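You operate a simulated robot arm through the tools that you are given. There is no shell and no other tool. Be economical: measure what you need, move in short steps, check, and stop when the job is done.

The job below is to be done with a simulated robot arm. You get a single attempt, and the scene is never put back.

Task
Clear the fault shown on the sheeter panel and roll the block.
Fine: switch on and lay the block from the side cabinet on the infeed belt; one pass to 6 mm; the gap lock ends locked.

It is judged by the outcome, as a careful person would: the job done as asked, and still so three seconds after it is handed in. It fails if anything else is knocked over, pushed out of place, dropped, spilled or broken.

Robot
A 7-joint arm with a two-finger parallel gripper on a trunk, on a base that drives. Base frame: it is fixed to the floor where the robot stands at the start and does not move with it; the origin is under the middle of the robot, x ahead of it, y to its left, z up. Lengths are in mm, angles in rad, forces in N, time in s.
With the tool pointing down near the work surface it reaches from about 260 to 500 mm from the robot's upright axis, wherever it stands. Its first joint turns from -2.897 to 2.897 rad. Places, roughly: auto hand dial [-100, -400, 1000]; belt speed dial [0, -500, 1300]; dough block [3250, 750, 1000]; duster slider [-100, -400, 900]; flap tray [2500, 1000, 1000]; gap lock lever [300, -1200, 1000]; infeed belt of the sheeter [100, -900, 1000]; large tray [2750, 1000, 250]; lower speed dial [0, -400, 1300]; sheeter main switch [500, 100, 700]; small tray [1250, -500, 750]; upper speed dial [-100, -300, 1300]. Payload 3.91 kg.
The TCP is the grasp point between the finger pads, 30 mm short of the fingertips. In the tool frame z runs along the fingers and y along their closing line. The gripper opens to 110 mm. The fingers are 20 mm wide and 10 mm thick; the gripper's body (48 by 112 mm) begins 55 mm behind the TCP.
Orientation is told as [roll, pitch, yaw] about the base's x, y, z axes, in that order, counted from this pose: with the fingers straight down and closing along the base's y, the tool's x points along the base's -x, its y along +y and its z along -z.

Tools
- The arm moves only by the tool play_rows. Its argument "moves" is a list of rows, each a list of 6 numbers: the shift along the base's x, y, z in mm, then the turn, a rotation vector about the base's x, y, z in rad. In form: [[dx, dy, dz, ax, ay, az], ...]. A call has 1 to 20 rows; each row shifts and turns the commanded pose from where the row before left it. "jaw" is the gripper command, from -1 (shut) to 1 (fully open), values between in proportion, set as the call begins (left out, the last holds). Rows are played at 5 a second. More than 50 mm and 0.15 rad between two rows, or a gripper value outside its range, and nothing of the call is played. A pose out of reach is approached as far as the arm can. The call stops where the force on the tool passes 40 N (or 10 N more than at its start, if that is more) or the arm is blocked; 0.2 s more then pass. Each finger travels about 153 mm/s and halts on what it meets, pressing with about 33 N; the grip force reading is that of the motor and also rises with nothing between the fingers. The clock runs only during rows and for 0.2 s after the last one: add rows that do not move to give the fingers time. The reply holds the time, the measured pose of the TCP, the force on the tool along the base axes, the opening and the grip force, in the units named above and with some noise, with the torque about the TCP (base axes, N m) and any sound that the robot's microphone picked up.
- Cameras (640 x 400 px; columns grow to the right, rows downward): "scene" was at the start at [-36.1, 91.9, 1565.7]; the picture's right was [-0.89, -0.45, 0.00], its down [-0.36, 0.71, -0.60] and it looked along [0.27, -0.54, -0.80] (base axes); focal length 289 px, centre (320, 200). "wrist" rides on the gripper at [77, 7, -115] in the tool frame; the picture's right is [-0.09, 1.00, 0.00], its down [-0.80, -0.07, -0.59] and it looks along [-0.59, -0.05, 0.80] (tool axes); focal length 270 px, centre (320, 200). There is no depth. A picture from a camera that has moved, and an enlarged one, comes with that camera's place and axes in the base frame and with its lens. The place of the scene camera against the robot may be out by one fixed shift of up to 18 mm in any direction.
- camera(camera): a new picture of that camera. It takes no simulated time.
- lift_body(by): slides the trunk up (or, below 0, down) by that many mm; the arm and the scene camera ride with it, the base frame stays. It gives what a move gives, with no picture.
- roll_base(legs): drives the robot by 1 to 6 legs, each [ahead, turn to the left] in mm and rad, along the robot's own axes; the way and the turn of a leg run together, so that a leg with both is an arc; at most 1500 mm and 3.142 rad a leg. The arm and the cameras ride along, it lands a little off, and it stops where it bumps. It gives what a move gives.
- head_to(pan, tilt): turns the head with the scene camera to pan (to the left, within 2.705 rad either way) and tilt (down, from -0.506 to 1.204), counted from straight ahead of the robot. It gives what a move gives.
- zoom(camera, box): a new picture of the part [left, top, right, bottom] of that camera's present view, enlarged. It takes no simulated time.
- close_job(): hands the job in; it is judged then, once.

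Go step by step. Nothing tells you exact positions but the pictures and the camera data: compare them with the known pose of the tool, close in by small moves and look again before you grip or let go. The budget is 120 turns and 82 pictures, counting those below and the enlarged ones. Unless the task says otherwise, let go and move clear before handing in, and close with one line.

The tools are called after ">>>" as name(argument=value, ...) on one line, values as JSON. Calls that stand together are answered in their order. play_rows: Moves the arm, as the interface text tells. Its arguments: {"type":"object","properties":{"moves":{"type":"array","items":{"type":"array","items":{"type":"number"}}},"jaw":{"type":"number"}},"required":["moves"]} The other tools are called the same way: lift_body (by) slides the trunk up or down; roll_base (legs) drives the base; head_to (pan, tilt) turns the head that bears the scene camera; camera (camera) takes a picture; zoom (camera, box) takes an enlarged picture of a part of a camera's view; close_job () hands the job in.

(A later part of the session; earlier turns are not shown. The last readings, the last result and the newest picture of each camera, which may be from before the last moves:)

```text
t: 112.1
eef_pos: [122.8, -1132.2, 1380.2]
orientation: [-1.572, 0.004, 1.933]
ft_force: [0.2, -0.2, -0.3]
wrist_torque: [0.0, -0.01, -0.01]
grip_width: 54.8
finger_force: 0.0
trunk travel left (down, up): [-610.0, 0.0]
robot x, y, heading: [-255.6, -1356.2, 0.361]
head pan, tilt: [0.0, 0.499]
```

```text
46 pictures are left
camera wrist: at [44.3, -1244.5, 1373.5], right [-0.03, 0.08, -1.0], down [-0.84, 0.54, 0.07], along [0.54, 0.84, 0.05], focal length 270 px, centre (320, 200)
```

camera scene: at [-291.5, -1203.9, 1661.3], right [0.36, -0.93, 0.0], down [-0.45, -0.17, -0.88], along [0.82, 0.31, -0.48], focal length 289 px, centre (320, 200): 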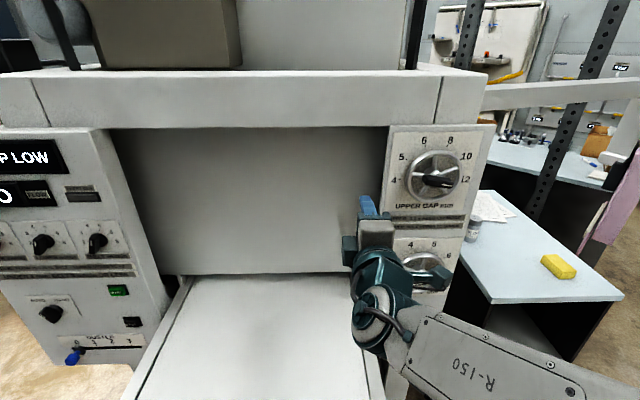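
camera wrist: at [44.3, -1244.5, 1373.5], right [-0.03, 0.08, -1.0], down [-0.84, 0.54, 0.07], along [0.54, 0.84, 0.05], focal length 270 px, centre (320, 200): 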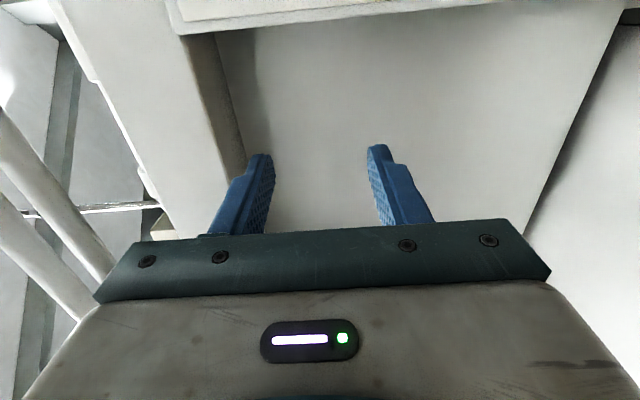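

I'll read the gap panel and the block's cabinet from here.

>>> zoom(camera="scene", box=[375, 120, 495, 240])

>>> zoom(camera="scene", box=[450, 185, 630, 310])

```text
3.33 times, centred on (435, 180) of scene
camera zoom: at [-291.5, -1203.9, 1661.3], right [0.36, -0.93, 0.0], down [-0.45, -0.17, -0.88], along [0.82, 0.31, -0.48], focal length 964 px, centre (-63, 267)
```

zoom: 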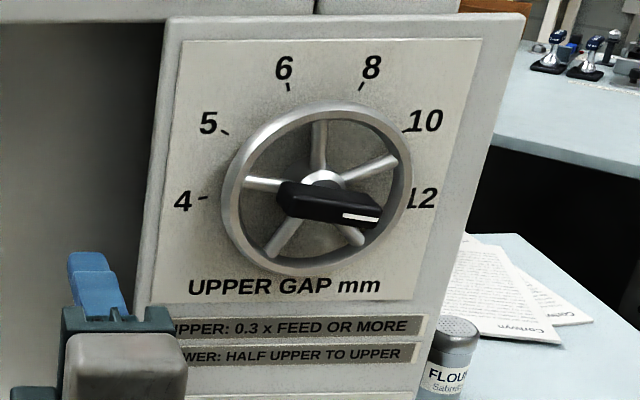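

```text
3.20 times, centred on (540, 248) of scene
camera zoom: at [-291.5, -1203.9, 1661.3], right [0.36, -0.93, 0.0], down [-0.45, -0.17, -0.88], along [0.82, 0.31, -0.48], focal length 926 px, centre (-384, 48)
```

zoom: 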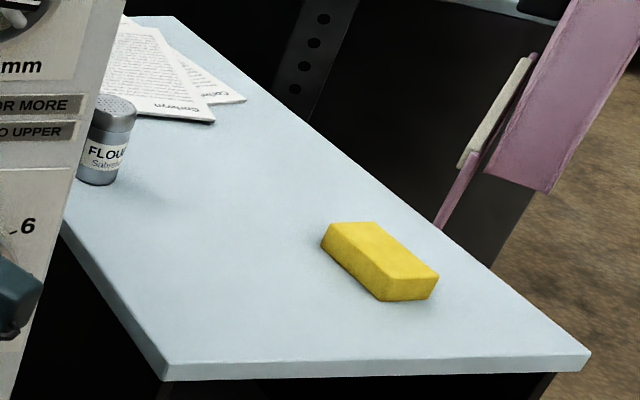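

The rules read "UPPER 0.3 x feed or more" and "LOWER half upper to upper". With the upper at 12, the lower dial just needs to go to 6. I'll shift the hand left to see the lower dial and the lock.

>>> play_rows(moves=[[-17, 47, 0, 0, 0, 0], [-17, 47, 0, 0, 0, 0], [-17, 47, 0, 0, 0, 0], [-17, 47, 0, 0, 0, 0]])

>>> head_to(pan=-0.1, tilt=0.65)

>>> camera(camera="scene")

```text
t: 113.1
eef_pos: [59.0, -939.2, 1376.0]
orientation: [-1.569, 0.002, 1.933]
ft_force: [-0.2, 0.6, 0.9]
wrist_torque: [-0.03, -0.01, 0.01]
grip_width: 55.2
finger_force: 0.1
trunk travel left (down, up): [-610.0, 0.0]
robot x, y, heading: [-255.1, -1356.5, 0.37]
head pan, tilt: [0.0, 0.499]
```

```text
t: 113.8
eef_pos: [56.7, -941.6, 1376.7]
orientation: [-1.571, 0.002, 1.933]
ft_force: [0.2, -1.2, -0.3]
wrist_torque: [0.02, -0.01, -0.02]
grip_width: 54.8
finger_force: 0.1
trunk travel left (down, up): [-610.0, 0.0]
robot x, y, heading: [-255.5, -1357.4, 0.365]
head pan, tilt: [-0.099, 0.649]
```

```text
43 pictures are left
camera scene: at [-292.7, -1213.1, 1647.9], right [0.26, -0.96, 0.0], down [-0.58, -0.16, -0.8], along [0.77, 0.21, -0.6], focal length 289 px, centre (320, 200)
```

scene: 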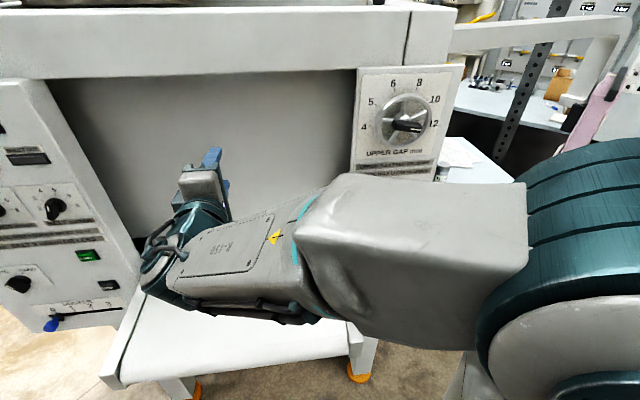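

The arm hides the lower panel from the head camera, so I'll use the wrist camera. I'll move the hand in front of the gap panel, lower the trunk and look.

>>> play_rows(moves=[[15.5, -45.2, 0, 0, 0, 0], [15.5, -45.2, 0, 0, 0, 0], [15.5, -45.2, 0, 0, 0, 0], [15.5, -45.2, 0, 0, 0, 0], [15.5, -45.2, 0, 0, 0, 0], [15.5, -45.2, 0, 0, 0, 0], [15.5, -45.2, 0, 0, 0, 0], [15.5, -45.2, 0, 0, 0, 0]])

>>> lift_body(by=-250)

>>> camera(camera="wrist")

>>> camera(camera="scene")

```text
t: 115.6
eef_pos: [182.2, -1297.9, 1389.7]
orientation: [-1.57, 0.0, 1.933]
ft_force: [-1.0, -0.3, -0.4]
wrist_torque: [-0.03, -0.01, 0.02]
grip_width: 55.2
finger_force: 0.0
out of reach, approached as far as the arm can: row 5, 6
trunk travel left (down, up): [-610.0, 0.0]
robot x, y, heading: [-256.4, -1353.7, 0.364]
head pan, tilt: [-0.099, 0.649]
```

```text
t: 118.2
eef_pos: [183.0, -1296.9, 1140.2]
orientation: [-1.569, 0.003, 1.934]
ft_force: [-0.4, 0.6, -0.2]
wrist_torque: [0.01, -0.01, 0.0]
grip_width: 55.0
finger_force: 0.1
trunk travel left (down, up): [-360.0, 250.0]
robot x, y, heading: [-255.7, -1353.2, 0.367]
head pan, tilt: [-0.099, 0.649]
```

```text
42 pictures are left
camera wrist: at [103.1, -1409.1, 1134.3], right [-0.03, 0.08, -1.0], down [-0.84, 0.54, 0.07], along [0.54, 0.84, 0.05], focal length 270 px, centre (320, 200)
```

wrist: 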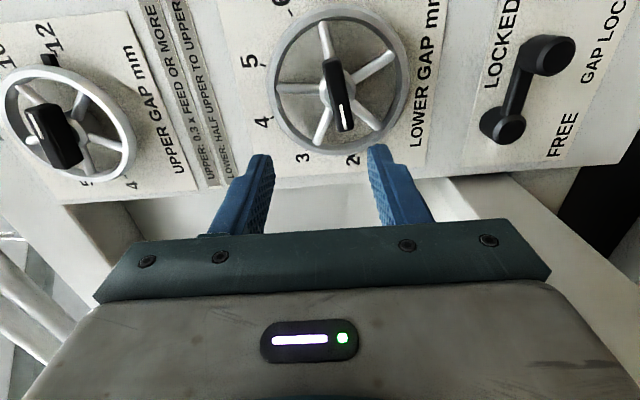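

```text
41 pictures are left
camera scene: at [-292.7, -1213.8, 1398.0], right [0.26, -0.96, 0.0], down [-0.58, -0.16, -0.8], along [0.77, 0.21, -0.6], focal length 289 px, centre (320, 200)
```

scene: 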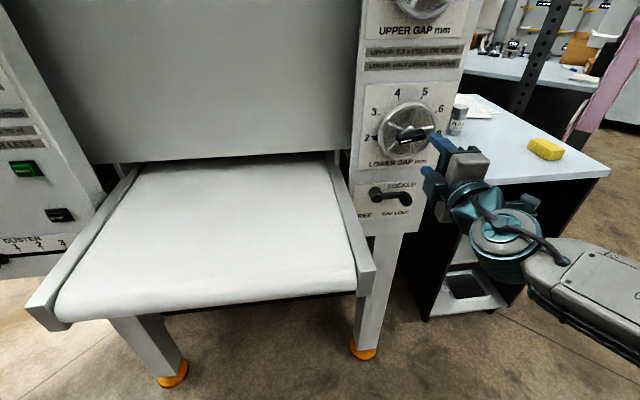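

I can see both dials and the lever. The lower dial reads about 2. I'll zoom in on the lever and the dial.

>>> zoom(camera="wrist", box=[460, 0, 640, 170])

>>> zoom(camera="scene", box=[345, 75, 455, 235])

```text
2.35 times, centred on (550, 85) of wrist
camera zoom: at [103.1, -1409.1, 1134.3], right [-0.03, 0.08, -1.0], down [-0.84, 0.54, 0.07], along [0.54, 0.84, 0.05], focal length 636 px, centre (-221, 471)
```

zoom: 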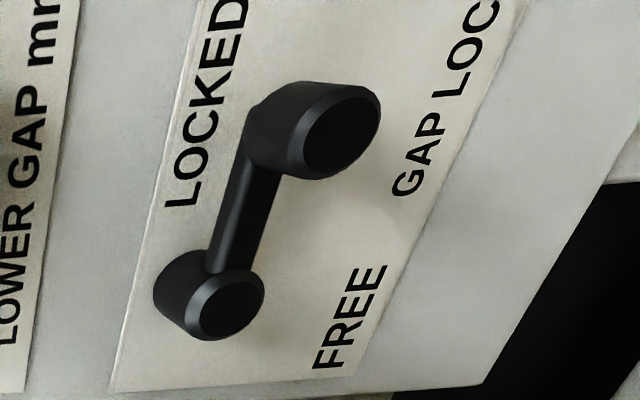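

```text
2.50 times, centred on (400, 155) of scene
camera zoom: at [-292.7, -1213.8, 1398.0], right [0.26, -0.96, 0.0], down [-0.58, -0.16, -0.8], along [0.77, 0.21, -0.6], focal length 723 px, centre (120, 312)
```

zoom: 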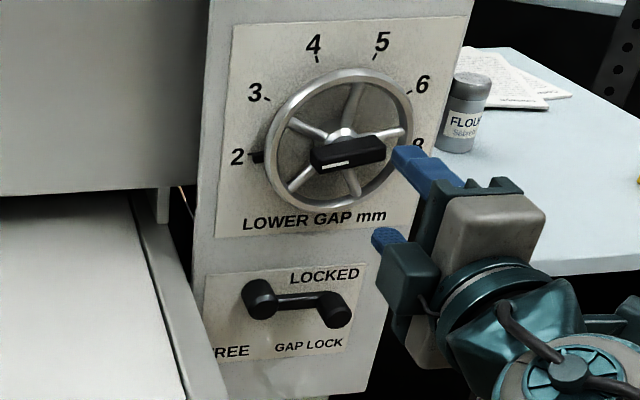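

The lever's hub is on the left and its knob on the right, so it's currently LOCKED; it swings down to FREE. I'll lower to knob height and check the alignment.

>>> lift_body(by=-200)

>>> play_rows(moves=[[7, -19, 0, 0, 0, 0]])

>>> camera(camera="wrist")

```text
t: 120.4
eef_pos: [181.4, -1297.0, 939.8]
orientation: [-1.571, 0.001, 1.933]
ft_force: [-0.5, -0.1, 0.1]
wrist_torque: [0.03, -0.01, 0.04]
grip_width: 54.7
finger_force: 0.0
trunk travel left (down, up): [-160.0, 450.0]
robot x, y, heading: [-256.5, -1349.6, 0.364]
head pan, tilt: [-0.099, 0.649]
```

```text
t: 120.8
eef_pos: [189.4, -1314.9, 941.0]
orientation: [-1.573, 0.0, 1.935]
ft_force: [-0.2, -0.9, -0.2]
wrist_torque: [0.0, -0.01, -0.02]
grip_width: 54.9
finger_force: 0.1
trunk travel left (down, up): [-160.0, 450.0]
robot x, y, heading: [-257.1, -1358.4, 0.366]
head pan, tilt: [-0.099, 0.649]
```

```text
38 pictures are left
camera wrist: at [110.1, -1427.9, 934.3], right [-0.03, 0.08, -1.0], down [-0.84, 0.54, 0.07], along [0.54, 0.84, 0.05], focal length 270 px, centre (320, 200)
```

wrist: 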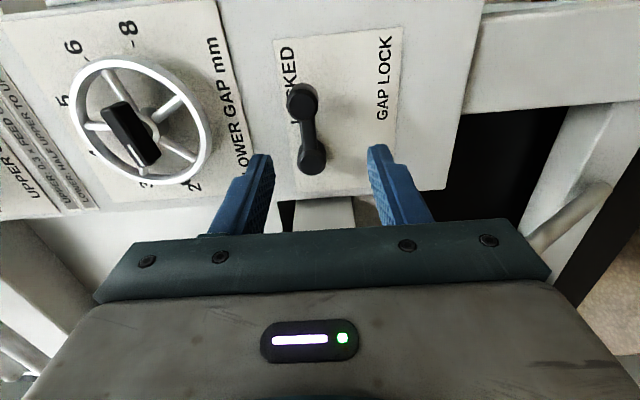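

Two wrist views put the knob face at e1 -144, e2 -1310, z 955, with the hub 69 mm to its left. I'll advance and grip the knob.

>>> play_rows(moves=[[10, 2, 14, 0, 0, 0], [24, 7, 0, 0, 0, 0], [24, 7, 0, 0, 0, 0], [24, 7, 0, 0, 0, 0], [24, 7, 0, 0, 0, 0]])

>>> camera(camera="wrist")

```text
t: 122.0
eef_pos: [293.6, -1287.5, 954.7]
orientation: [-1.57, 0.003, 1.933]
ft_force: [0.0, 0.0, -0.1]
wrist_torque: [0.0, -0.01, -0.01]
grip_width: 55.0
finger_force: 0.0
trunk travel left (down, up): [-160.0, 450.0]
robot x, y, heading: [-259.4, -1353.6, 0.364]
head pan, tilt: [-0.099, 0.649]
```

```text
37 pictures are left
camera wrist: at [215.0, -1398.9, 949.2], right [-0.03, 0.08, -1.0], down [-0.84, 0.54, 0.07], along [0.54, 0.84, 0.05], focal length 270 px, centre (320, 200)
```

wrist: 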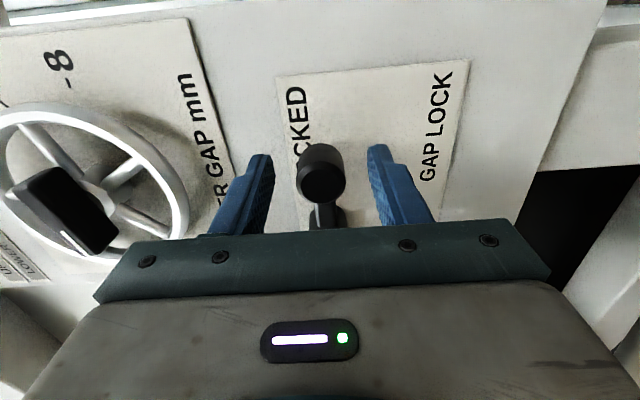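

The knob is centred between the fingers, so I'll close on it.

>>> play_rows(moves=[[0, 0, 0, 0, 0, 0], [0, 0, 0, 0, 0, 0], [0, 0, 0, 0, 0, 0]], jaw=-1)

```text
t: 122.8
eef_pos: [294.6, -1287.2, 954.3]
orientation: [-1.571, 0.0, 1.934]
ft_force: [3.6, 2.1, 1.3]
wrist_torque: [0.24, -0.56, -0.32]
grip_width: 27.5
finger_force: 44.9
trunk travel left (down, up): [-160.0, 450.0]
robot x, y, heading: [-261.3, -1353.7, 0.363]
head pan, tilt: [-0.099, 0.649]
```

It's gripped at 27.5 mm. Now I'll swing it down along its arc, turning the tool with it.

>>> play_rows(moves=[[-0.2, 0.6, -9.1, 0.1234, 0.0437, 0], [-0.6, 1.7, -9.0, 0.1234, 0.0437, 0], [-1.0, 2.7, -8.7, 0.1234, 0.0437, 0], [-1.4, 3.9, -8.2, 0.1234, 0.0437, 0], [-1.7, 4.8, -7.6, 0.1234, 0.0437, 0], [-2.0, 5.7, -6.9, 0.1234, 0.0437, 0], [-2.3, 6.5, -6.0, 0.1234, 0.0437, 0], [-2.5, 7.2, -5.1, 0.1234, 0.0437, 0], [-2.7, 7.7, -4.1, 0.1234, 0.0437, 0], [-2.9, 8.2, -2.9, 0.1234, 0.0437, 0], [-3.0, 8.5, -1.8, 0.1234, 0.0437, 0], [-3.0, 8.6, -0.6, 0.1234, 0.0437, 0]])

>>> zoom(camera="scene", box=[300, 0, 500, 300])

```text
t: 125.0
eef_pos: [281.1, -1249.4, 893.6]
orientation: [-1.707, -1.297, 2.026]
ft_force: [-8.8, -14.1, 4.9]
wrist_torque: [0.09, 0.48, 0.57]
grip_width: 28.7
finger_force: 45.1
trunk travel left (down, up): [-160.0, 450.0]
robot x, y, heading: [-257.3, -1354.2, 0.356]
head pan, tilt: [-0.099, 0.649]
stopped in row 11: the force on the tool passed its limit at 47 N (the readings are from after the stop); the commanded pose is now the measured one
```

```text
1.33 times, centred on (400, 150) of scene
camera zoom: at [-292.4, -1215.1, 1198.2], right [0.25, -0.97, 0.0], down [-0.58, -0.15, -0.8], along [0.77, 0.2, -0.6], focal length 386 px, centre (213, 267)
```

zoom: 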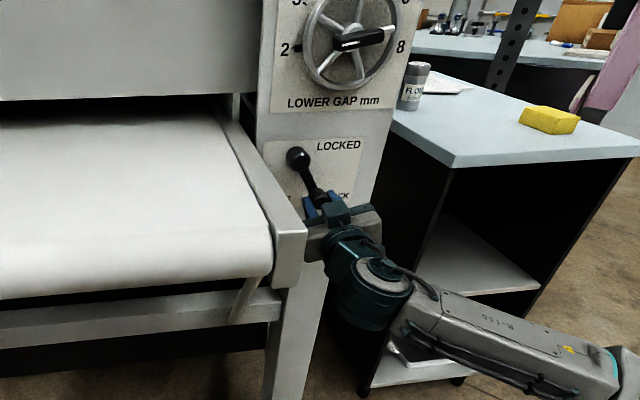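

The swing stopped at about 63° on force, either at a stop or with the gripper touching the belt rail. I'll look with the wrist camera.

>>> camera(camera="wrist")

>>> zoom(camera="scene", box=[360, 90, 450, 210])

```text
35 pictures are left
camera wrist: at [180.7, -1297.9, 814.1], right [-0.3, 0.94, -0.18], down [-0.64, -0.06, 0.77], along [0.71, 0.35, 0.61], focal length 270 px, centre (320, 200)
```

wrist: 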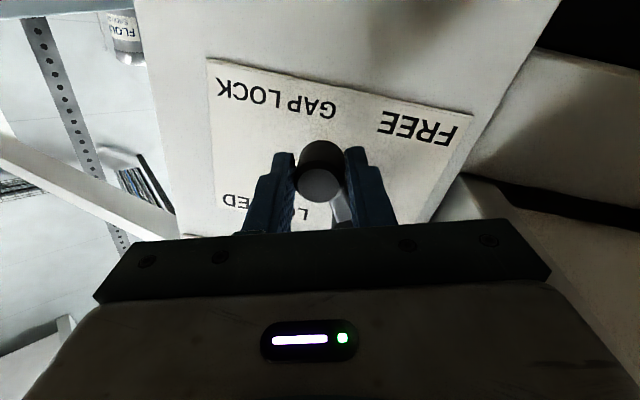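

```text
3.33 times, centred on (405, 150) of scene
camera zoom: at [-292.4, -1215.1, 1198.2], right [0.25, -0.97, 0.0], down [-0.58, -0.15, -0.8], along [0.77, 0.2, -0.6], focal length 964 px, centre (37, 367)
```

zoom: 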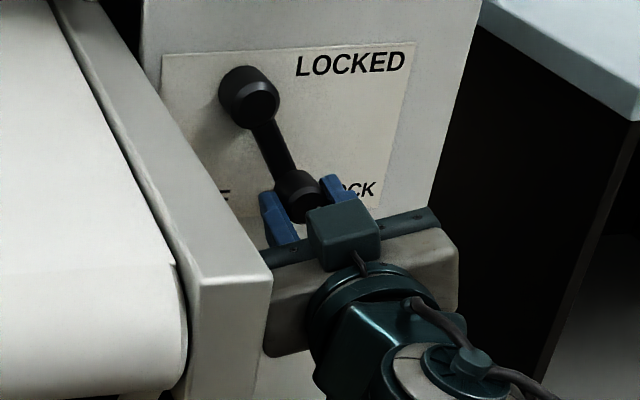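

The gripper's corner met the belt rail. I'll open, back off, turn the tool back upright, and push the knob the rest of the way with closed fingers from its right side.

>>> play_rows(moves=[[0, 0, 0, 0, 0, 0], [1.5, -4.5, 0, 0, 0, 0], [-19, -7, 0, 0, 0, 0], [-24, -10, 0, 0, 0, 0], [-24, -10, 0, 0, 0, 0], [-24, -10, 0, 0, 0, 0]], jaw=-0.3)

>>> play_rows(moves=[[5, -15, 0, -0.1226, -0.0434, 0], [5, -15, 0, -0.1226, -0.0434, 0], [5, -15, 0, -0.1226, -0.0434, 0], [5, -15, 0, -0.1226, -0.0434, 0], [0, 0, 0, -0.1226, -0.0434, 0], [0, 0, 0, -0.1226, -0.0434, 0], [0, 0, 0, -0.1226, -0.0434, 0], [0, 0, 0, -0.1226, -0.0434, 0], [0, 0, 0, -0.1226, -0.0434, 0], [0, 0, 0, -0.1226, -0.0434, 0]], jaw=-1)

>>> camera(camera="wrist")

```text
t: 126.4
eef_pos: [209.1, -1289.6, 902.8]
orientation: [-1.692, -1.296, 2.012]
ft_force: [-0.4, -0.2, 0.5]
wrist_torque: [-0.02, -0.02, 0.01]
grip_width: 38.4
finger_force: 0.1
out of reach, approached as far as the arm can: row 6
trunk travel left (down, up): [-160.0, 450.0]
robot x, y, heading: [-260.8, -1354.5, 0.36]
head pan, tilt: [-0.099, 0.649]
```

```text
t: 128.6
eef_pos: [227.3, -1349.3, 904.5]
orientation: [-1.596, 0.007, 1.94]
ft_force: [1.0, 0.2, 0.0]
wrist_torque: [-0.01, 0.01, 0.0]
grip_width: 0.0
finger_force: 32.9
trunk travel left (down, up): [-160.0, 450.0]
robot x, y, heading: [-255.5, -1351.9, 0.361]
head pan, tilt: [-0.099, 0.649]
```

```text
33 pictures are left
camera wrist: at [149.0, -1462.3, 895.8], right [-0.01, 0.09, -1.0], down [-0.84, 0.53, 0.05], along [0.53, 0.84, 0.07], focal length 270 px, centre (320, 200)
```

wrist: 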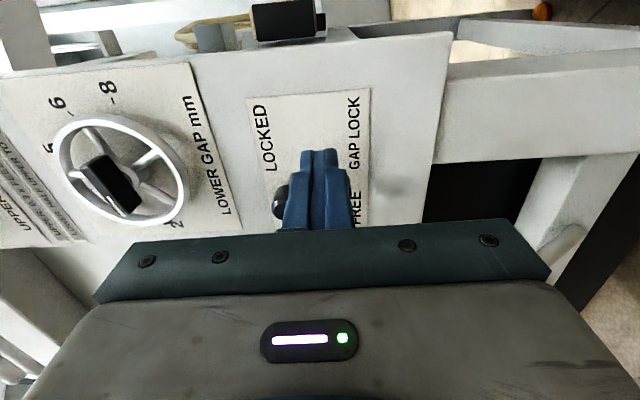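

>>> play_rows(moves=[[20.3, 7.2, -4, 0, 0, 0], [20.3, 7.2, -4, 0, 0, 0], [20.3, 7.2, -4, 0, 0, 0], [20.3, 7.2, -4, 0, 0, 0], [-3.3, 9.4, 0, 0, 0, 0], [-3.3, 9.4, 0, 0, 0, 0], [-3.3, 9.4, 0, 0, 0, 0], [-3.3, 9.4, 0, 0, 0, 0], [-3.3, 9.4, 0, 0, 0, 0], [-3.3, 9.4, 0, 0, 0, 0], [-3.3, 9.4, 0, 0, 0, 0], [-3.3, 9.4, 0, 0, 0, 0]])

>>> zoom(camera="scene", box=[360, 90, 450, 210])

```text
t: 131.0
eef_pos: [291.5, -1270.2, 889.6]
orientation: [-1.596, -0.005, 1.906]
ft_force: [-2.5, -13.7, 0.7]
wrist_torque: [0.09, -0.02, 0.01]
grip_width: 0.0
finger_force: 33.2
trunk travel left (down, up): [-160.0, 450.0]
robot x, y, heading: [-256.1, -1355.2, 0.346]
head pan, tilt: [-0.099, 0.649]
stopped in row 11: the force on the tool passed its limit at 47 N (the readings are from after the stop); the commanded pose is now the measured one
```

```text
3.33 times, centred on (405, 150) of scene
camera zoom: at [-290.2, -1214.7, 1198.1], right [0.24, -0.97, 0.0], down [-0.59, -0.15, -0.8], along [0.77, 0.19, -0.6], focal length 964 px, centre (37, 367)
```

zoom: 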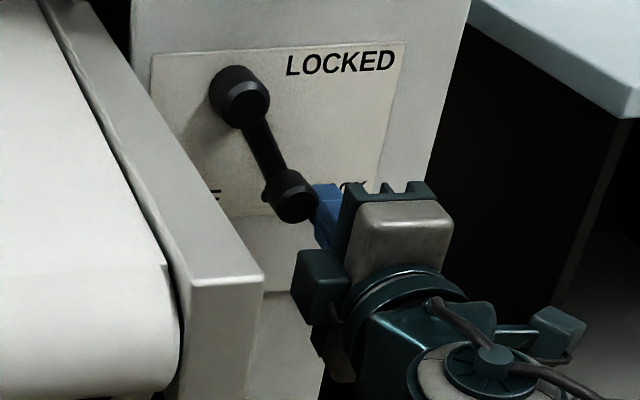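

The lever won't go past about 60°, so that's probably its FREE stop. I'll test by gripping the lower dial, which should be at e1 -132, e2 -1291, z 1122.

>>> play_rows(moves=[[1, -4, 0, 0, 0, 0], [-22, -8, 0, -0.008, 0.0236, 0], [-22, -8, 0, 0, 0, 0], [-22, -8, 0, 0, 0, 0], [-20, -7, 0, 0, 0, 0]])

>>> lift_body(by=232)

>>> play_rows(moves=[[0, 0, 0, 0, 0, 0]], jaw=-0.15)

>>> camera(camera="wrist")

```text
t: 132.2
eef_pos: [210.9, -1303.2, 891.5]
orientation: [-1.57, -0.002, 1.913]
ft_force: [-0.3, 0.0, 0.4]
wrist_torque: [0.01, 0.03, 0.0]
grip_width: 0.2
finger_force: 33.4
out of reach, approached as far as the arm can: row 5
trunk travel left (down, up): [-160.0, 450.0]
robot x, y, heading: [-259.6, -1353.9, 0.347]
head pan, tilt: [-0.099, 0.649]
```

```text
t: 134.6
eef_pos: [209.4, -1303.0, 1123.6]
orientation: [-1.57, -0.003, 1.912]
ft_force: [-0.6, -0.3, 0.4]
wrist_torque: [0.0, -0.02, 0.01]
grip_width: 0.0
finger_force: 32.8
trunk travel left (down, up): [-392.0, 218.0]
robot x, y, heading: [-258.2, -1354.4, 0.35]
head pan, tilt: [-0.099, 0.649]
```

```text
t: 135.0
eef_pos: [210.2, -1302.9, 1124.2]
orientation: [-1.569, -0.001, 1.912]
ft_force: [0.0, -0.4, -0.5]
wrist_torque: [-0.02, 0.01, 0.0]
grip_width: 46.8
finger_force: 0.1
trunk travel left (down, up): [-392.0, 218.0]
robot x, y, heading: [-256.8, -1353.4, 0.347]
head pan, tilt: [-0.099, 0.649]
```

```text
31 pictures are left
camera wrist: at [128.7, -1413.2, 1117.2], right [-0.03, 0.09, -1.0], down [-0.83, 0.56, 0.07], along [0.56, 0.83, 0.05], focal length 270 px, centre (320, 200)
```

wrist: 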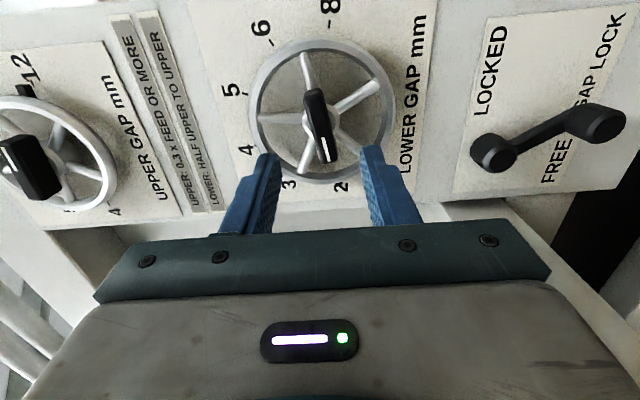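

The bar sits between the fingers and the lever visibly points toward FREE. I'll advance and grip the bar.

>>> play_rows(moves=[[21, 9, -0.5, 0, 0, 0], [21, 9, -0.5, 0, 0, 0], [21, 9, -0.5, 0, 0, 0], [21, 9, -0.5, 0, 0, 0]])

>>> play_rows(moves=[[0, 0, 0, 0, 0, 0], [0, 0, 0, 0, 0, 0], [0, 0, 0, 0, 0, 0]], jaw=-1)

>>> camera(camera="wrist")

```text
t: 136.0
eef_pos: [295.8, -1268.3, 1121.0]
orientation: [-1.57, -0.003, 1.911]
ft_force: [-0.8, 0.2, 0.7]
wrist_torque: [0.0, 0.01, 0.02]
grip_width: 46.7
finger_force: 0.0
trunk travel left (down, up): [-392.0, 218.0]
robot x, y, heading: [-258.1, -1352.3, 0.347]
head pan, tilt: [-0.099, 0.649]
```

```text
t: 136.8
eef_pos: [294.4, -1268.2, 1122.8]
orientation: [-1.574, -0.003, 1.909]
ft_force: [9.7, 0.7, 22.6]
wrist_torque: [-0.13, 0.54, -0.38]
grip_width: 15.9
finger_force: 45.1
trunk travel left (down, up): [-392.0, 218.0]
robot x, y, heading: [-258.3, -1354.1, 0.35]
head pan, tilt: [-0.099, 0.649]
```

```text
30 pictures are left
camera wrist: at [213.9, -1379.3, 1116.4], right [-0.03, 0.09, -1.0], down [-0.83, 0.56, 0.07], along [0.56, 0.83, 0.06], focal length 270 px, centre (320, 200)
```

wrist: 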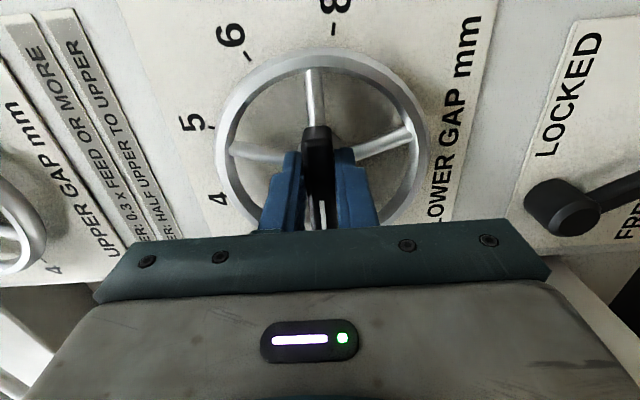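

It's gripped at 15.9 mm. I'll turn clockwise 90° first and check.

>>> play_rows(moves=[[0, 0, 2, 0.1234, 0.0437, 0], [0, 0, 0, 0.1234, 0.0437, 0], [0, 0, 0, 0.1234, 0.0437, 0], [0, 0, 0, 0.1234, 0.0437, 0], [0, 0, 0, 0.1234, 0.0437, 0], [0, 0, 0, 0.1234, 0.0437, 0], [0, 0, 0, 0.1234, 0.0437, 0], [0, 0, 0, 0.1234, 0.0437, 0], [0, 0, 0, 0.1234, 0.0437, 0], [0, 0, 0, 0.1234, 0.0437, 0], [0, 0, 0, 0.1234, 0.0437, 0], [0, 0, 0, 0.1234, 0.0437, 0]])

>>> camera(camera="wrist")

```text
t: 138.4
eef_pos: [294.2, -1267.5, 1118.2]
orientation: [-1.552, -0.86, 1.898]
ft_force: [2.0, -4.8, -5.5]
wrist_torque: [-0.12, 0.41, 1.31]
grip_width: 16.7
finger_force: 45.1
trunk travel left (down, up): [-392.0, 218.0]
robot x, y, heading: [-257.5, -1354.6, 0.347]
head pan, tilt: [-0.099, 0.649]
stopped in row 7: the force on the tool passed its limit at 42 N (the readings are from after the stop); the commanded pose is now the measured one
```

```text
29 pictures are left
camera wrist: at [201.7, -1347.5, 1057.3], right [-0.28, 0.76, -0.58], down [-0.71, 0.24, 0.66], along [0.65, 0.6, 0.47], focal length 270 px, centre (320, 200)
```

wrist: 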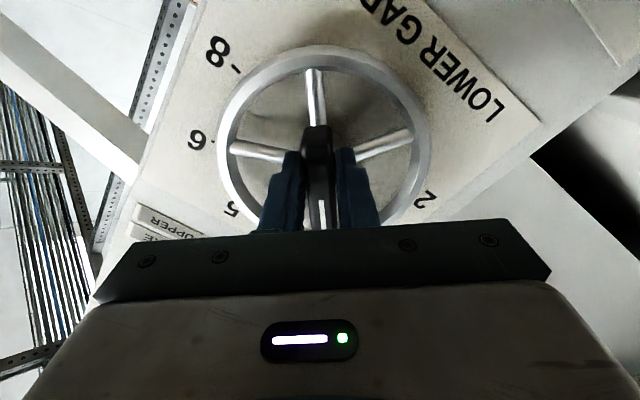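

The dial turns freely, so the lock is FREE. The force came from a small offset between my axis and the dial's. I'll continue in smaller chunks.

>>> play_rows(moves=[[0, 0, 0, 0.1234, 0.0437, 0], [0, 0, 0, 0.1234, 0.0437, 0], [0, 0, 0, 0.1234, 0.0437, 0], [0, 0, 0, 0.1234, 0.0437, 0], [0, 0, 0, 0.1234, 0.0437, 0]])

>>> play_rows(moves=[[0, 0, 0, 0.1234, 0.0437, 0], [0, 0, 0, 0.1234, 0.0437, 0], [0, 0, 0, 0.1234, 0.0437, 0], [0, 0, 0, 0.1234, 0.0437, 0]])

>>> camera(camera="wrist")

```text
t: 139.7
eef_pos: [292.3, -1263.7, 1116.7]
orientation: [-1.364, -1.513, 1.72]
ft_force: [-2.7, -2.5, -6.6]
wrist_torque: [0.39, -0.83, 1.34]
grip_width: 16.7
finger_force: 44.5
trunk travel left (down, up): [-392.0, 218.0]
robot x, y, heading: [-258.7, -1351.9, 0.345]
head pan, tilt: [-0.099, 0.649]
stopped in row 5: the force on the tool passed its limit at 40 N (the readings are from after the stop); the commanded pose is now the measured one
```

```text
t: 140.7
eef_pos: [290.8, -1259.9, 1117.2]
orientation: [1.574, -1.105, -1.212]
ft_force: [-3.3, 12.3, 3.8]
wrist_torque: [-0.4, 0.55, 1.87]
grip_width: 16.5
finger_force: 44.7
trunk travel left (down, up): [-392.0, 218.0]
robot x, y, heading: [-256.2, -1353.1, 0.352]
head pan, tilt: [-0.099, 0.649]
```

```text
28 pictures are left
camera wrist: at [170.7, -1262.2, 1052.2], right [-0.3, 0.79, 0.53], down [-0.41, -0.61, 0.68], along [0.86, -0.01, 0.51], focal length 270 px, centre (320, 200)
```

wrist: 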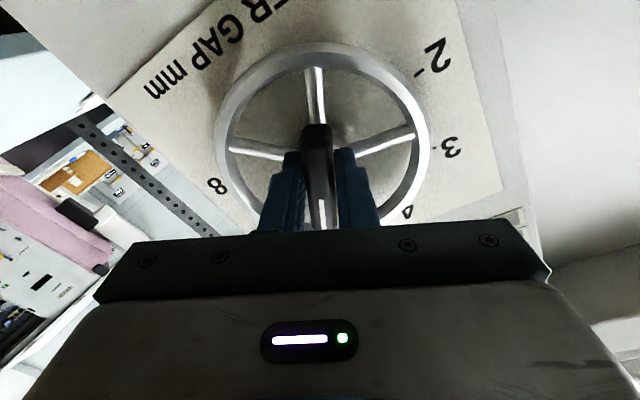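

The dial reads about 5.3 now. I'll turn it another 27° and then judge it with the fingers opened.

>>> play_rows(moves=[[0, 0, 0, 0.1113, 0.0394, 0], [0, 0, 0, 0.1113, 0.0394, 0], [0, 0, 0, 0.1113, 0.0394, 0], [0, 0, 0, 0.1113, 0.0394, 0], [0, 0, 0, 0, 0, 0]])

>>> play_rows(moves=[[0, 0, 0, 0, 0, 0], [0, 0, 0, 0, 0, 0], [-19, -6.7, 0, 0, 0, 0], [-28, -10, 0, 0, 0, 0], [-19, -6.7, 0, 0, 0, 0]], jaw=-0.15)

>>> camera(camera="wrist")

>>> head_to(pan=0.25, tilt=0.35)

>>> camera(camera="scene")

```text
t: 141.9
eef_pos: [290.1, -1258.2, 1118.0]
orientation: [1.585, -0.633, -1.216]
ft_force: [-4.3, 29.7, 23.4]
wrist_torque: [0.21, -0.85, 1.71]
grip_width: 15.7
finger_force: 44.4
trunk travel left (down, up): [-392.0, 218.0]
robot x, y, heading: [-258.3, -1355.9, 0.352]
head pan, tilt: [-0.099, 0.649]
```

```text
t: 143.1
eef_pos: [228.3, -1285.8, 1118.2]
orientation: [1.58, -0.629, -1.22]
ft_force: [-0.2, -0.1, -1.1]
wrist_torque: [-0.02, 0.0, 0.01]
grip_width: 47.0
finger_force: 0.1
trunk travel left (down, up): [-392.0, 218.0]
robot x, y, heading: [-258.7, -1351.7, 0.345]
head pan, tilt: [-0.099, 0.649]
```

```text
27 pictures are left
camera wrist: at [98.7, -1263.5, 1078.6], right [-0.19, 0.48, 0.86], down [-0.32, -0.85, 0.41], along [0.93, -0.2, 0.31], focal length 270 px, centre (320, 200)
```

wrist: 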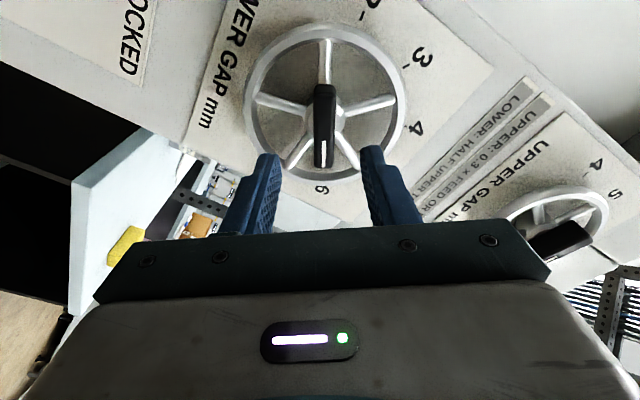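

```text
t: 144.0
eef_pos: [229.1, -1284.9, 1119.4]
orientation: [1.579, -0.631, -1.22]
ft_force: [-0.1, -0.1, 0.0]
wrist_torque: [0.02, 0.01, 0.02]
grip_width: 46.7
finger_force: 0.0
trunk travel left (down, up): [-392.0, 218.0]
robot x, y, heading: [-254.7, -1353.1, 0.348]
head pan, tilt: [0.25, 0.351]
```

```text
26 pictures are left
camera scene: at [-298.2, -1182.5, 1456.9], right [0.56, -0.83, 0.0], down [-0.28, -0.19, -0.94], along [0.78, 0.53, -0.34], focal length 289 px, centre (320, 200)
```

scene: 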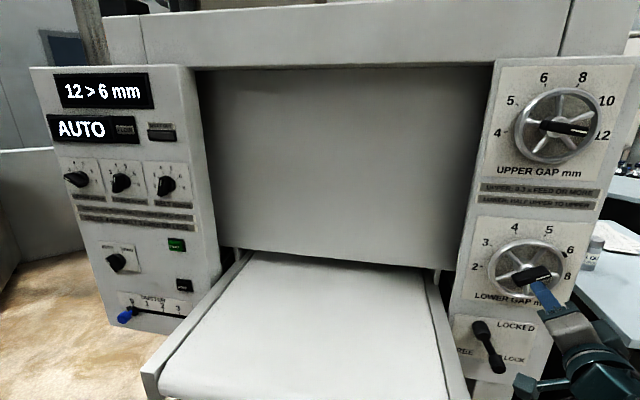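

The fault is cleared and the display reads "12 > 6 mm". Next I'll re-lock the gap lever: untwist, lower to the knob and grip it.

>>> play_rows(moves=[[0, 0, 0, -0.1314, -0.0465, 0], [0, 0, 0, -0.1314, -0.0465, 0], [0, 0, 0, -0.1314, -0.0465, 0], [0, 0, 0, -0.1314, -0.0465, 0], [0, 0, 0, -0.1314, -0.0465, 0], [0, 0, 0, -0.1314, -0.0465, 0], [0, 0, 0, -0.1314, -0.0465, 0], [0, 0, 0, -0.1314, -0.0465, 0], [0, 0, 0, -0.1314, -0.0465, 0], [0, 0, 0, -0.1314, -0.0465, 0], [0, 0, 0, -0.1314, -0.0465, 0], [0, 0, 0, -0.1314, -0.0465, 0], [0, 0, 0, -0.1314, -0.0465, 0], [0, 0, 0, -0.1314, -0.0465, 0], [0, 0, 0, -0.1314, -0.0465, 0], [0, 0, 0, -0.1314, -0.0465, 0], [0, 0, 0, -0.1314, -0.0465, 0], [-4, 11, 0, -0.1314, -0.0465, 0]])

>>> lift_body(by=-225)

>>> camera(camera="wrist")

```text
t: 147.8
eef_pos: [223.7, -1274.0, 1116.3]
orientation: [-1.554, 0.0, 1.9]
ft_force: [0.6, 0.7, 0.1]
wrist_torque: [-0.01, 0.01, 0.01]
grip_width: 46.9
finger_force: 0.0
trunk travel left (down, up): [-392.0, 218.0]
robot x, y, heading: [-256.7, -1356.2, 0.35]
head pan, tilt: [0.25, 0.351]
```

```text
t: 150.2
eef_pos: [224.0, -1274.6, 891.7]
orientation: [-1.556, -0.002, 1.901]
ft_force: [0.3, 0.4, 0.3]
wrist_torque: [0.03, 0.01, 0.02]
grip_width: 47.0
finger_force: 0.0
trunk travel left (down, up): [-167.0, 443.0]
robot x, y, heading: [-257.7, -1352.9, 0.347]
head pan, tilt: [0.25, 0.351]
```

```text
25 pictures are left
camera wrist: at [140.8, -1384.0, 887.4], right [-0.04, 0.08, -1.0], down [-0.82, 0.57, 0.08], along [0.57, 0.82, 0.04], focal length 270 px, centre (320, 200)
```

wrist: 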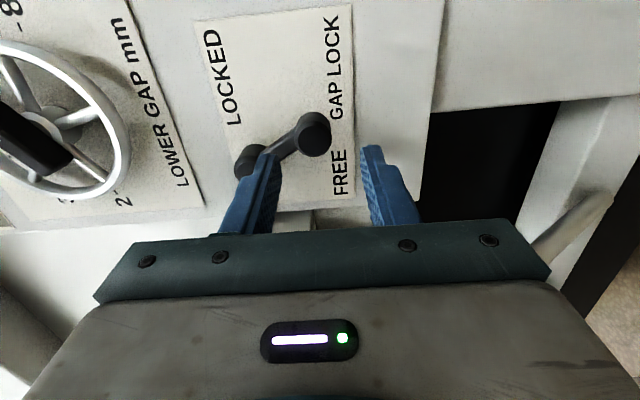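

>>> play_rows(moves=[[18.2, 6.4, 0.5, 0, 0, 0], [18.2, 6.4, 0.5, 0, 0, 0], [18.2, 6.4, 0.5, 0, 0, 0]])

>>> play_rows(moves=[[0, 0, 0, 0, 0, 0], [0, 0, 0, 0, 0, 0], [0, 0, 0, 0, 0, 0]], jaw=-1)

>>> camera(camera="wrist")

```text
t: 150.9
eef_pos: [280.2, -1255.6, 893.0]
orientation: [-1.555, -0.003, 1.902]
ft_force: [-0.5, -0.6, 0.1]
wrist_torque: [-0.01, 0.01, 0.0]
grip_width: 46.7
finger_force: 0.1
trunk travel left (down, up): [-167.0, 443.0]
robot x, y, heading: [-258.6, -1354.4, 0.347]
head pan, tilt: [0.25, 0.351]
```

```text
t: 151.8
eef_pos: [280.5, -1256.2, 896.5]
orientation: [-1.56, -0.002, 1.898]
ft_force: [14.4, 4.7, 26.6]
wrist_torque: [0.72, -1.35, 0.22]
grip_width: 27.6
finger_force: 44.4
trunk travel left (down, up): [-167.0, 443.0]
robot x, y, heading: [-260.2, -1352.2, 0.35]
head pan, tilt: [0.25, 0.351]
```

```text
24 pictures are left
camera wrist: at [197.4, -1365.5, 891.2], right [-0.04, 0.08, -1.0], down [-0.82, 0.57, 0.08], along [0.57, 0.82, 0.05], focal length 270 px, centre (320, 200)
```

wrist: 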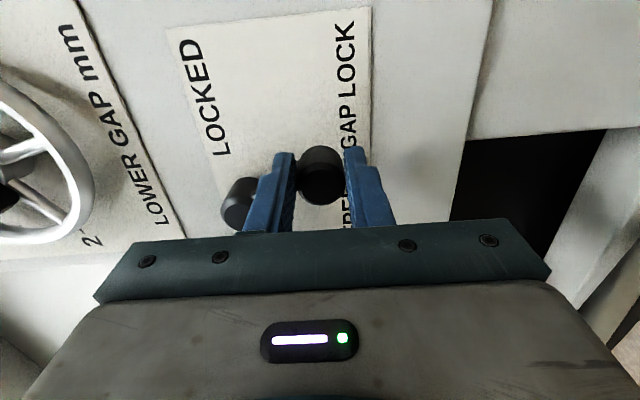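

It's gripped. Now I'll swing it back up the arc to LOCKED.

>>> play_rows(moves=[[2.3, -6.4, 6.5, -0.1172, -0.0415, 0], [2.1, -5.8, 5.9, -0.1172, -0.0415, 0], [1.8, -5.2, 6.7, -0.1172, -0.0415, 0], [1.5, -4.3, 7.2, -0.1172, -0.0415, 0], [1.2, -3.4, 7.7, -0.1172, -0.0415, 0], [0.9, -2.5, 8.2, -0.1172, -0.0415, 0], [0.5, -1.5, 8.4, -0.1172, -0.0415, 0], [0.2, -0.6, 8.6, -0.1172, -0.0415, 0], [0, 0, 2, 0, 0, 0]])

>>> head_to(pan=0.1, tilt=0.5)

>>> camera(camera="scene")

```text
t: 153.8
eef_pos: [291.0, -1285.3, 953.8]
orientation: [-1.564, 0.994, 1.895]
ft_force: [20.0, -4.0, -8.6]
wrist_torque: [-0.3, -0.62, 0.57]
grip_width: 28.7
finger_force: 45.2
trunk travel left (down, up): [-167.0, 443.0]
robot x, y, heading: [-258.2, -1351.7, 0.347]
head pan, tilt: [0.25, 0.351]
```

```text
t: 154.4
eef_pos: [289.5, -1285.7, 953.9]
orientation: [-1.568, 0.992, 1.896]
ft_force: [19.3, -10.1, -8.7]
wrist_torque: [-0.54, -0.17, 0.72]
grip_width: 28.6
finger_force: 45.1
trunk travel left (down, up): [-167.0, 443.0]
robot x, y, heading: [-257.1, -1355.6, 0.347]
head pan, tilt: [0.099, 0.499]
```

```text
23 pictures are left
camera scene: at [-290.3, -1196.4, 1218.6], right [0.43, -0.9, 0.0], down [-0.43, -0.21, -0.88], along [0.79, 0.38, -0.48], focal length 289 px, centre (320, 200)
```

scene: 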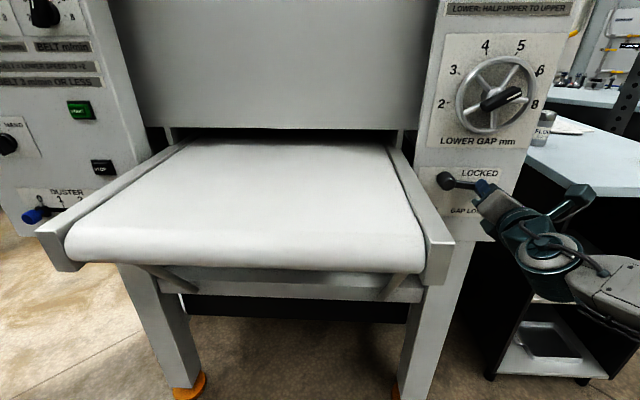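

The lever is back at about horizontal. I'll nudge it up against its stop, release, back off and check.

>>> play_rows(moves=[[0, 0, 3, 0, 0, 0], [0, 0, 3, 0, 0, 0]])

>>> play_rows(moves=[[0, 0, 0, 0, 0, 0], [0, 0, 0, 0, 0, 0], [-19, -6.7, 0, 0, 0, 0], [-28, -10, 0, 0, 0, 0], [-28, -10, 0, 0, 0, 0]], jaw=0)

>>> camera(camera="wrist")

```text
t: 155.1
eef_pos: [291.8, -1286.2, 961.0]
orientation: [-1.572, 0.991, 1.889]
ft_force: [10.9, -17.1, -7.9]
wrist_torque: [-0.33, -0.7, 0.08]
grip_width: 28.5
finger_force: 44.8
trunk travel left (down, up): [-167.0, 443.0]
robot x, y, heading: [-258.3, -1356.5, 0.347]
head pan, tilt: [0.099, 0.499]
```

```text
t: 156.2
eef_pos: [213.4, -1309.1, 958.4]
orientation: [-1.572, 0.995, 1.892]
ft_force: [0.6, -0.1, 0.0]
wrist_torque: [0.04, -0.03, 0.0]
grip_width: 55.0
finger_force: 0.1
trunk travel left (down, up): [-167.0, 443.0]
robot x, y, heading: [-255.4, -1353.5, 0.351]
head pan, tilt: [0.099, 0.499]
```

```text
22 pictures are left
camera wrist: at [120.2, -1389.6, 1020.2], right [0.25, -0.75, -0.62], down [-0.72, 0.28, -0.63], along [0.65, 0.6, -0.47], focal length 270 px, centre (320, 200)
```

wrist: 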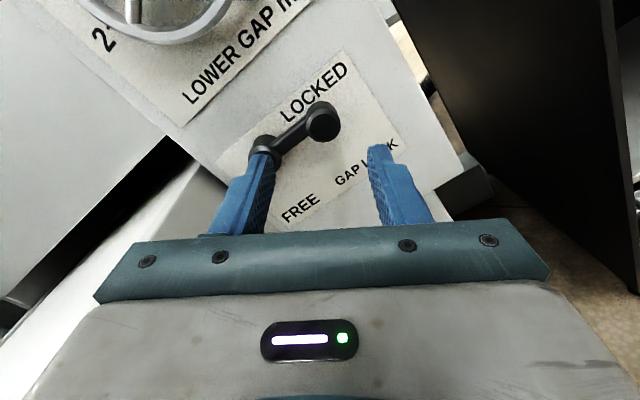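

The lever looks LOCKED again. Next is the block on the cabinet to the right. I'll untwist, raise, and survey that cabinet and the floor around it.

>>> play_rows(moves=[[0, 0, 0, 0.1178, 0.0417, 0], [0, 0, 0, 0.1178, 0.0417, 0], [0, 0, 0, 0.1178, 0.0417, 0], [0, 0, 0, 0.1178, 0.0417, 0], [0, 0, 0, 0.1178, 0.0417, 0], [0, 0, 0, 0.1178, 0.0417, 0], [0, 0, 0, 0.1178, 0.0417, 0], [0, 0, 0, 0.1178, 0.0417, 0]])

>>> lift_body(by=400)

>>> head_to(pan=-0.75, tilt=0.6)

>>> camera(camera="scene")

```text
t: 158.1
eef_pos: [214.0, -1311.1, 960.1]
orientation: [-1.555, -0.008, 1.901]
ft_force: [0.2, 0.2, 0.2]
wrist_torque: [0.01, 0.01, -0.03]
grip_width: 55.0
finger_force: 0.1
trunk travel left (down, up): [-167.0, 443.0]
robot x, y, heading: [-260.3, -1356.1, 0.35]
head pan, tilt: [0.099, 0.499]
```

```text
t: 161.9
eef_pos: [214.3, -1310.9, 1360.8]
orientation: [-1.556, -0.007, 1.9]
ft_force: [-0.1, 0.3, 0.0]
wrist_torque: [-0.02, -0.01, -0.01]
grip_width: 54.9
finger_force: 0.0
trunk travel left (down, up): [-567.0, 43.0]
robot x, y, heading: [-257.3, -1353.9, 0.347]
head pan, tilt: [0.099, 0.499]
```

```text
t: 163.1
eef_pos: [213.8, -1310.5, 1362.0]
orientation: [-1.557, -0.007, 1.901]
ft_force: [-1.4, 0.6, -1.0]
wrist_torque: [0.0, -0.01, -0.03]
grip_width: 54.9
finger_force: 0.1
trunk travel left (down, up): [-567.0, 43.0]
robot x, y, heading: [-255.3, -1355.6, 0.348]
head pan, tilt: [-0.75, 0.6]
```

```text
21 pictures are left
camera scene: at [-293.7, -1269.5, 1609.2], right [-0.39, -0.92, 0.0], down [-0.52, 0.22, -0.83], along [0.76, -0.32, -0.56], focal length 289 px, centre (320, 200)
```

scene: 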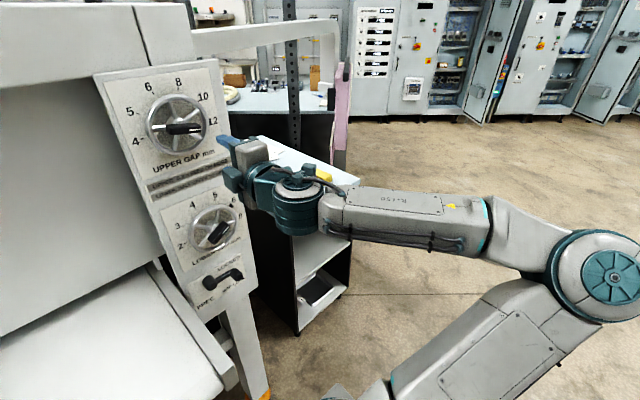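

The block is near the front edge of the cabinet, and the floor in front is clear. I'll point the tool down, pull it in and drive to stand in front of the cabinet.

>>> play_rows(moves=[[-6.6, -2.3, 0, -0.0477, 0.1348, 0], [-6.6, -2.3, 0, -0.0477, 0.1348, 0], [-6.6, -2.3, 0, -0.0477, 0.1348, 0], [-6.6, -2.3, 0, -0.0477, 0.1348, 0], [-6.6, -2.3, 0, -0.0477, 0.1348, 0], [-6.6, -2.3, 0, -0.0477, 0.1348, 0], [-6.6, -2.3, 0, -0.0477, 0.1348, 0], [-6.6, -2.3, 0, -0.0477, 0.1348, 0], [-6.6, -2.3, 0, -0.0477, 0.1348, 0], [-6.6, -2.3, 0, -0.0477, 0.1348, 0], [-6.6, -2.3, 0, -0.0477, 0.1348, 0]], jaw=1)

>>> roll_base(legs=[[0, -1.114], [790, 0], [0, 1.114]])

>>> head_to(pan=-0.1, tilt=0.75)

>>> camera(camera="scene")

>>> camera(camera="wrist")

```text
t: 165.4
eef_pos: [142.0, -1335.7, 1360.5]
orientation: [0.019, 0.01, 1.906]
ft_force: [-0.7, 0.3, 0.0]
wrist_torque: [-0.02, 0.03, -0.01]
grip_width: 109.8
finger_force: 0.1
trunk travel left (down, up): [-567.0, 43.0]
robot x, y, heading: [-254.3, -1350.9, 0.345]
head pan, tilt: [-0.75, 0.6]
```

```text
t: 175.2
eef_pos: [671.9, -1897.5, 1361.2]
orientation: [0.017, 0.01, 1.867]
ft_force: [0.0, 0.2, -1.2]
wrist_torque: [0.01, 0.04, -0.02]
grip_width: 110.2
finger_force: 0.0
trunk travel left (down, up): [-567.0, 43.0]
robot x, y, heading: [271.1, -1901.4, 0.312]
head pan, tilt: [-0.75, 0.6]
```

```text
t: 176.3
eef_pos: [671.8, -1897.4, 1360.3]
orientation: [0.015, 0.01, 1.866]
ft_force: [-0.1, 0.5, -0.3]
wrist_torque: [0.02, -0.01, -0.01]
grip_width: 110.0
finger_force: 0.0
trunk travel left (down, up): [-567.0, 43.0]
robot x, y, heading: [273.7, -1904.4, 0.311]
head pan, tilt: [-0.099, 0.75]
```

```text
20 pictures are left
camera scene: at [239.6, -1758.8, 1596.4], right [0.21, -0.98, 0.0], down [-0.67, -0.14, -0.73], along [0.71, 0.15, -0.68], focal length 289 px, centre (320, 200)
```

scene: 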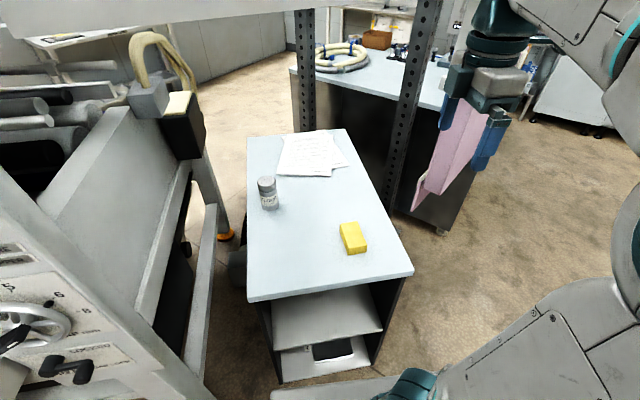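

```text
19 pictures are left
camera wrist: at [689.9, -1971.0, 1477.7], right [-0.98, -0.21, 0.02], down [-0.16, 0.8, 0.58], along [-0.13, 0.57, -0.81], focal length 270 px, centre (320, 200)
```

wrist: 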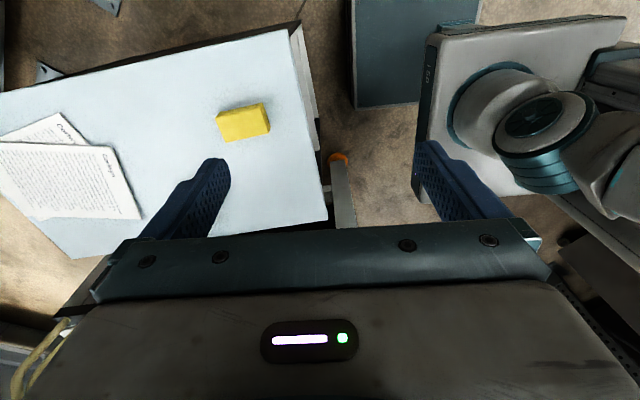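

There's exactly one block on this cabinet, with its top at about (806, -1738, 893). I'll zoom in on it for its size and orientation.

>>> zoom(camera="wrist", box=[190, 80, 310, 165])

```text
4.71 times, centred on (250, 122) of wrist
camera zoom: at [689.9, -1971.0, 1477.7], right [-0.98, -0.21, 0.02], down [-0.16, 0.8, 0.58], along [-0.13, 0.57, -0.81], focal length 1272 px, centre (649, 565)
```

zoom: 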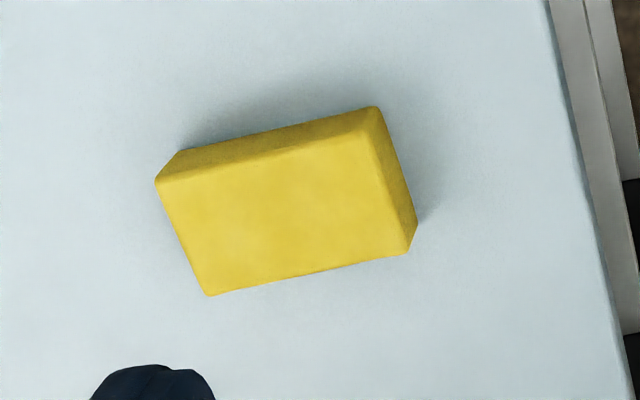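

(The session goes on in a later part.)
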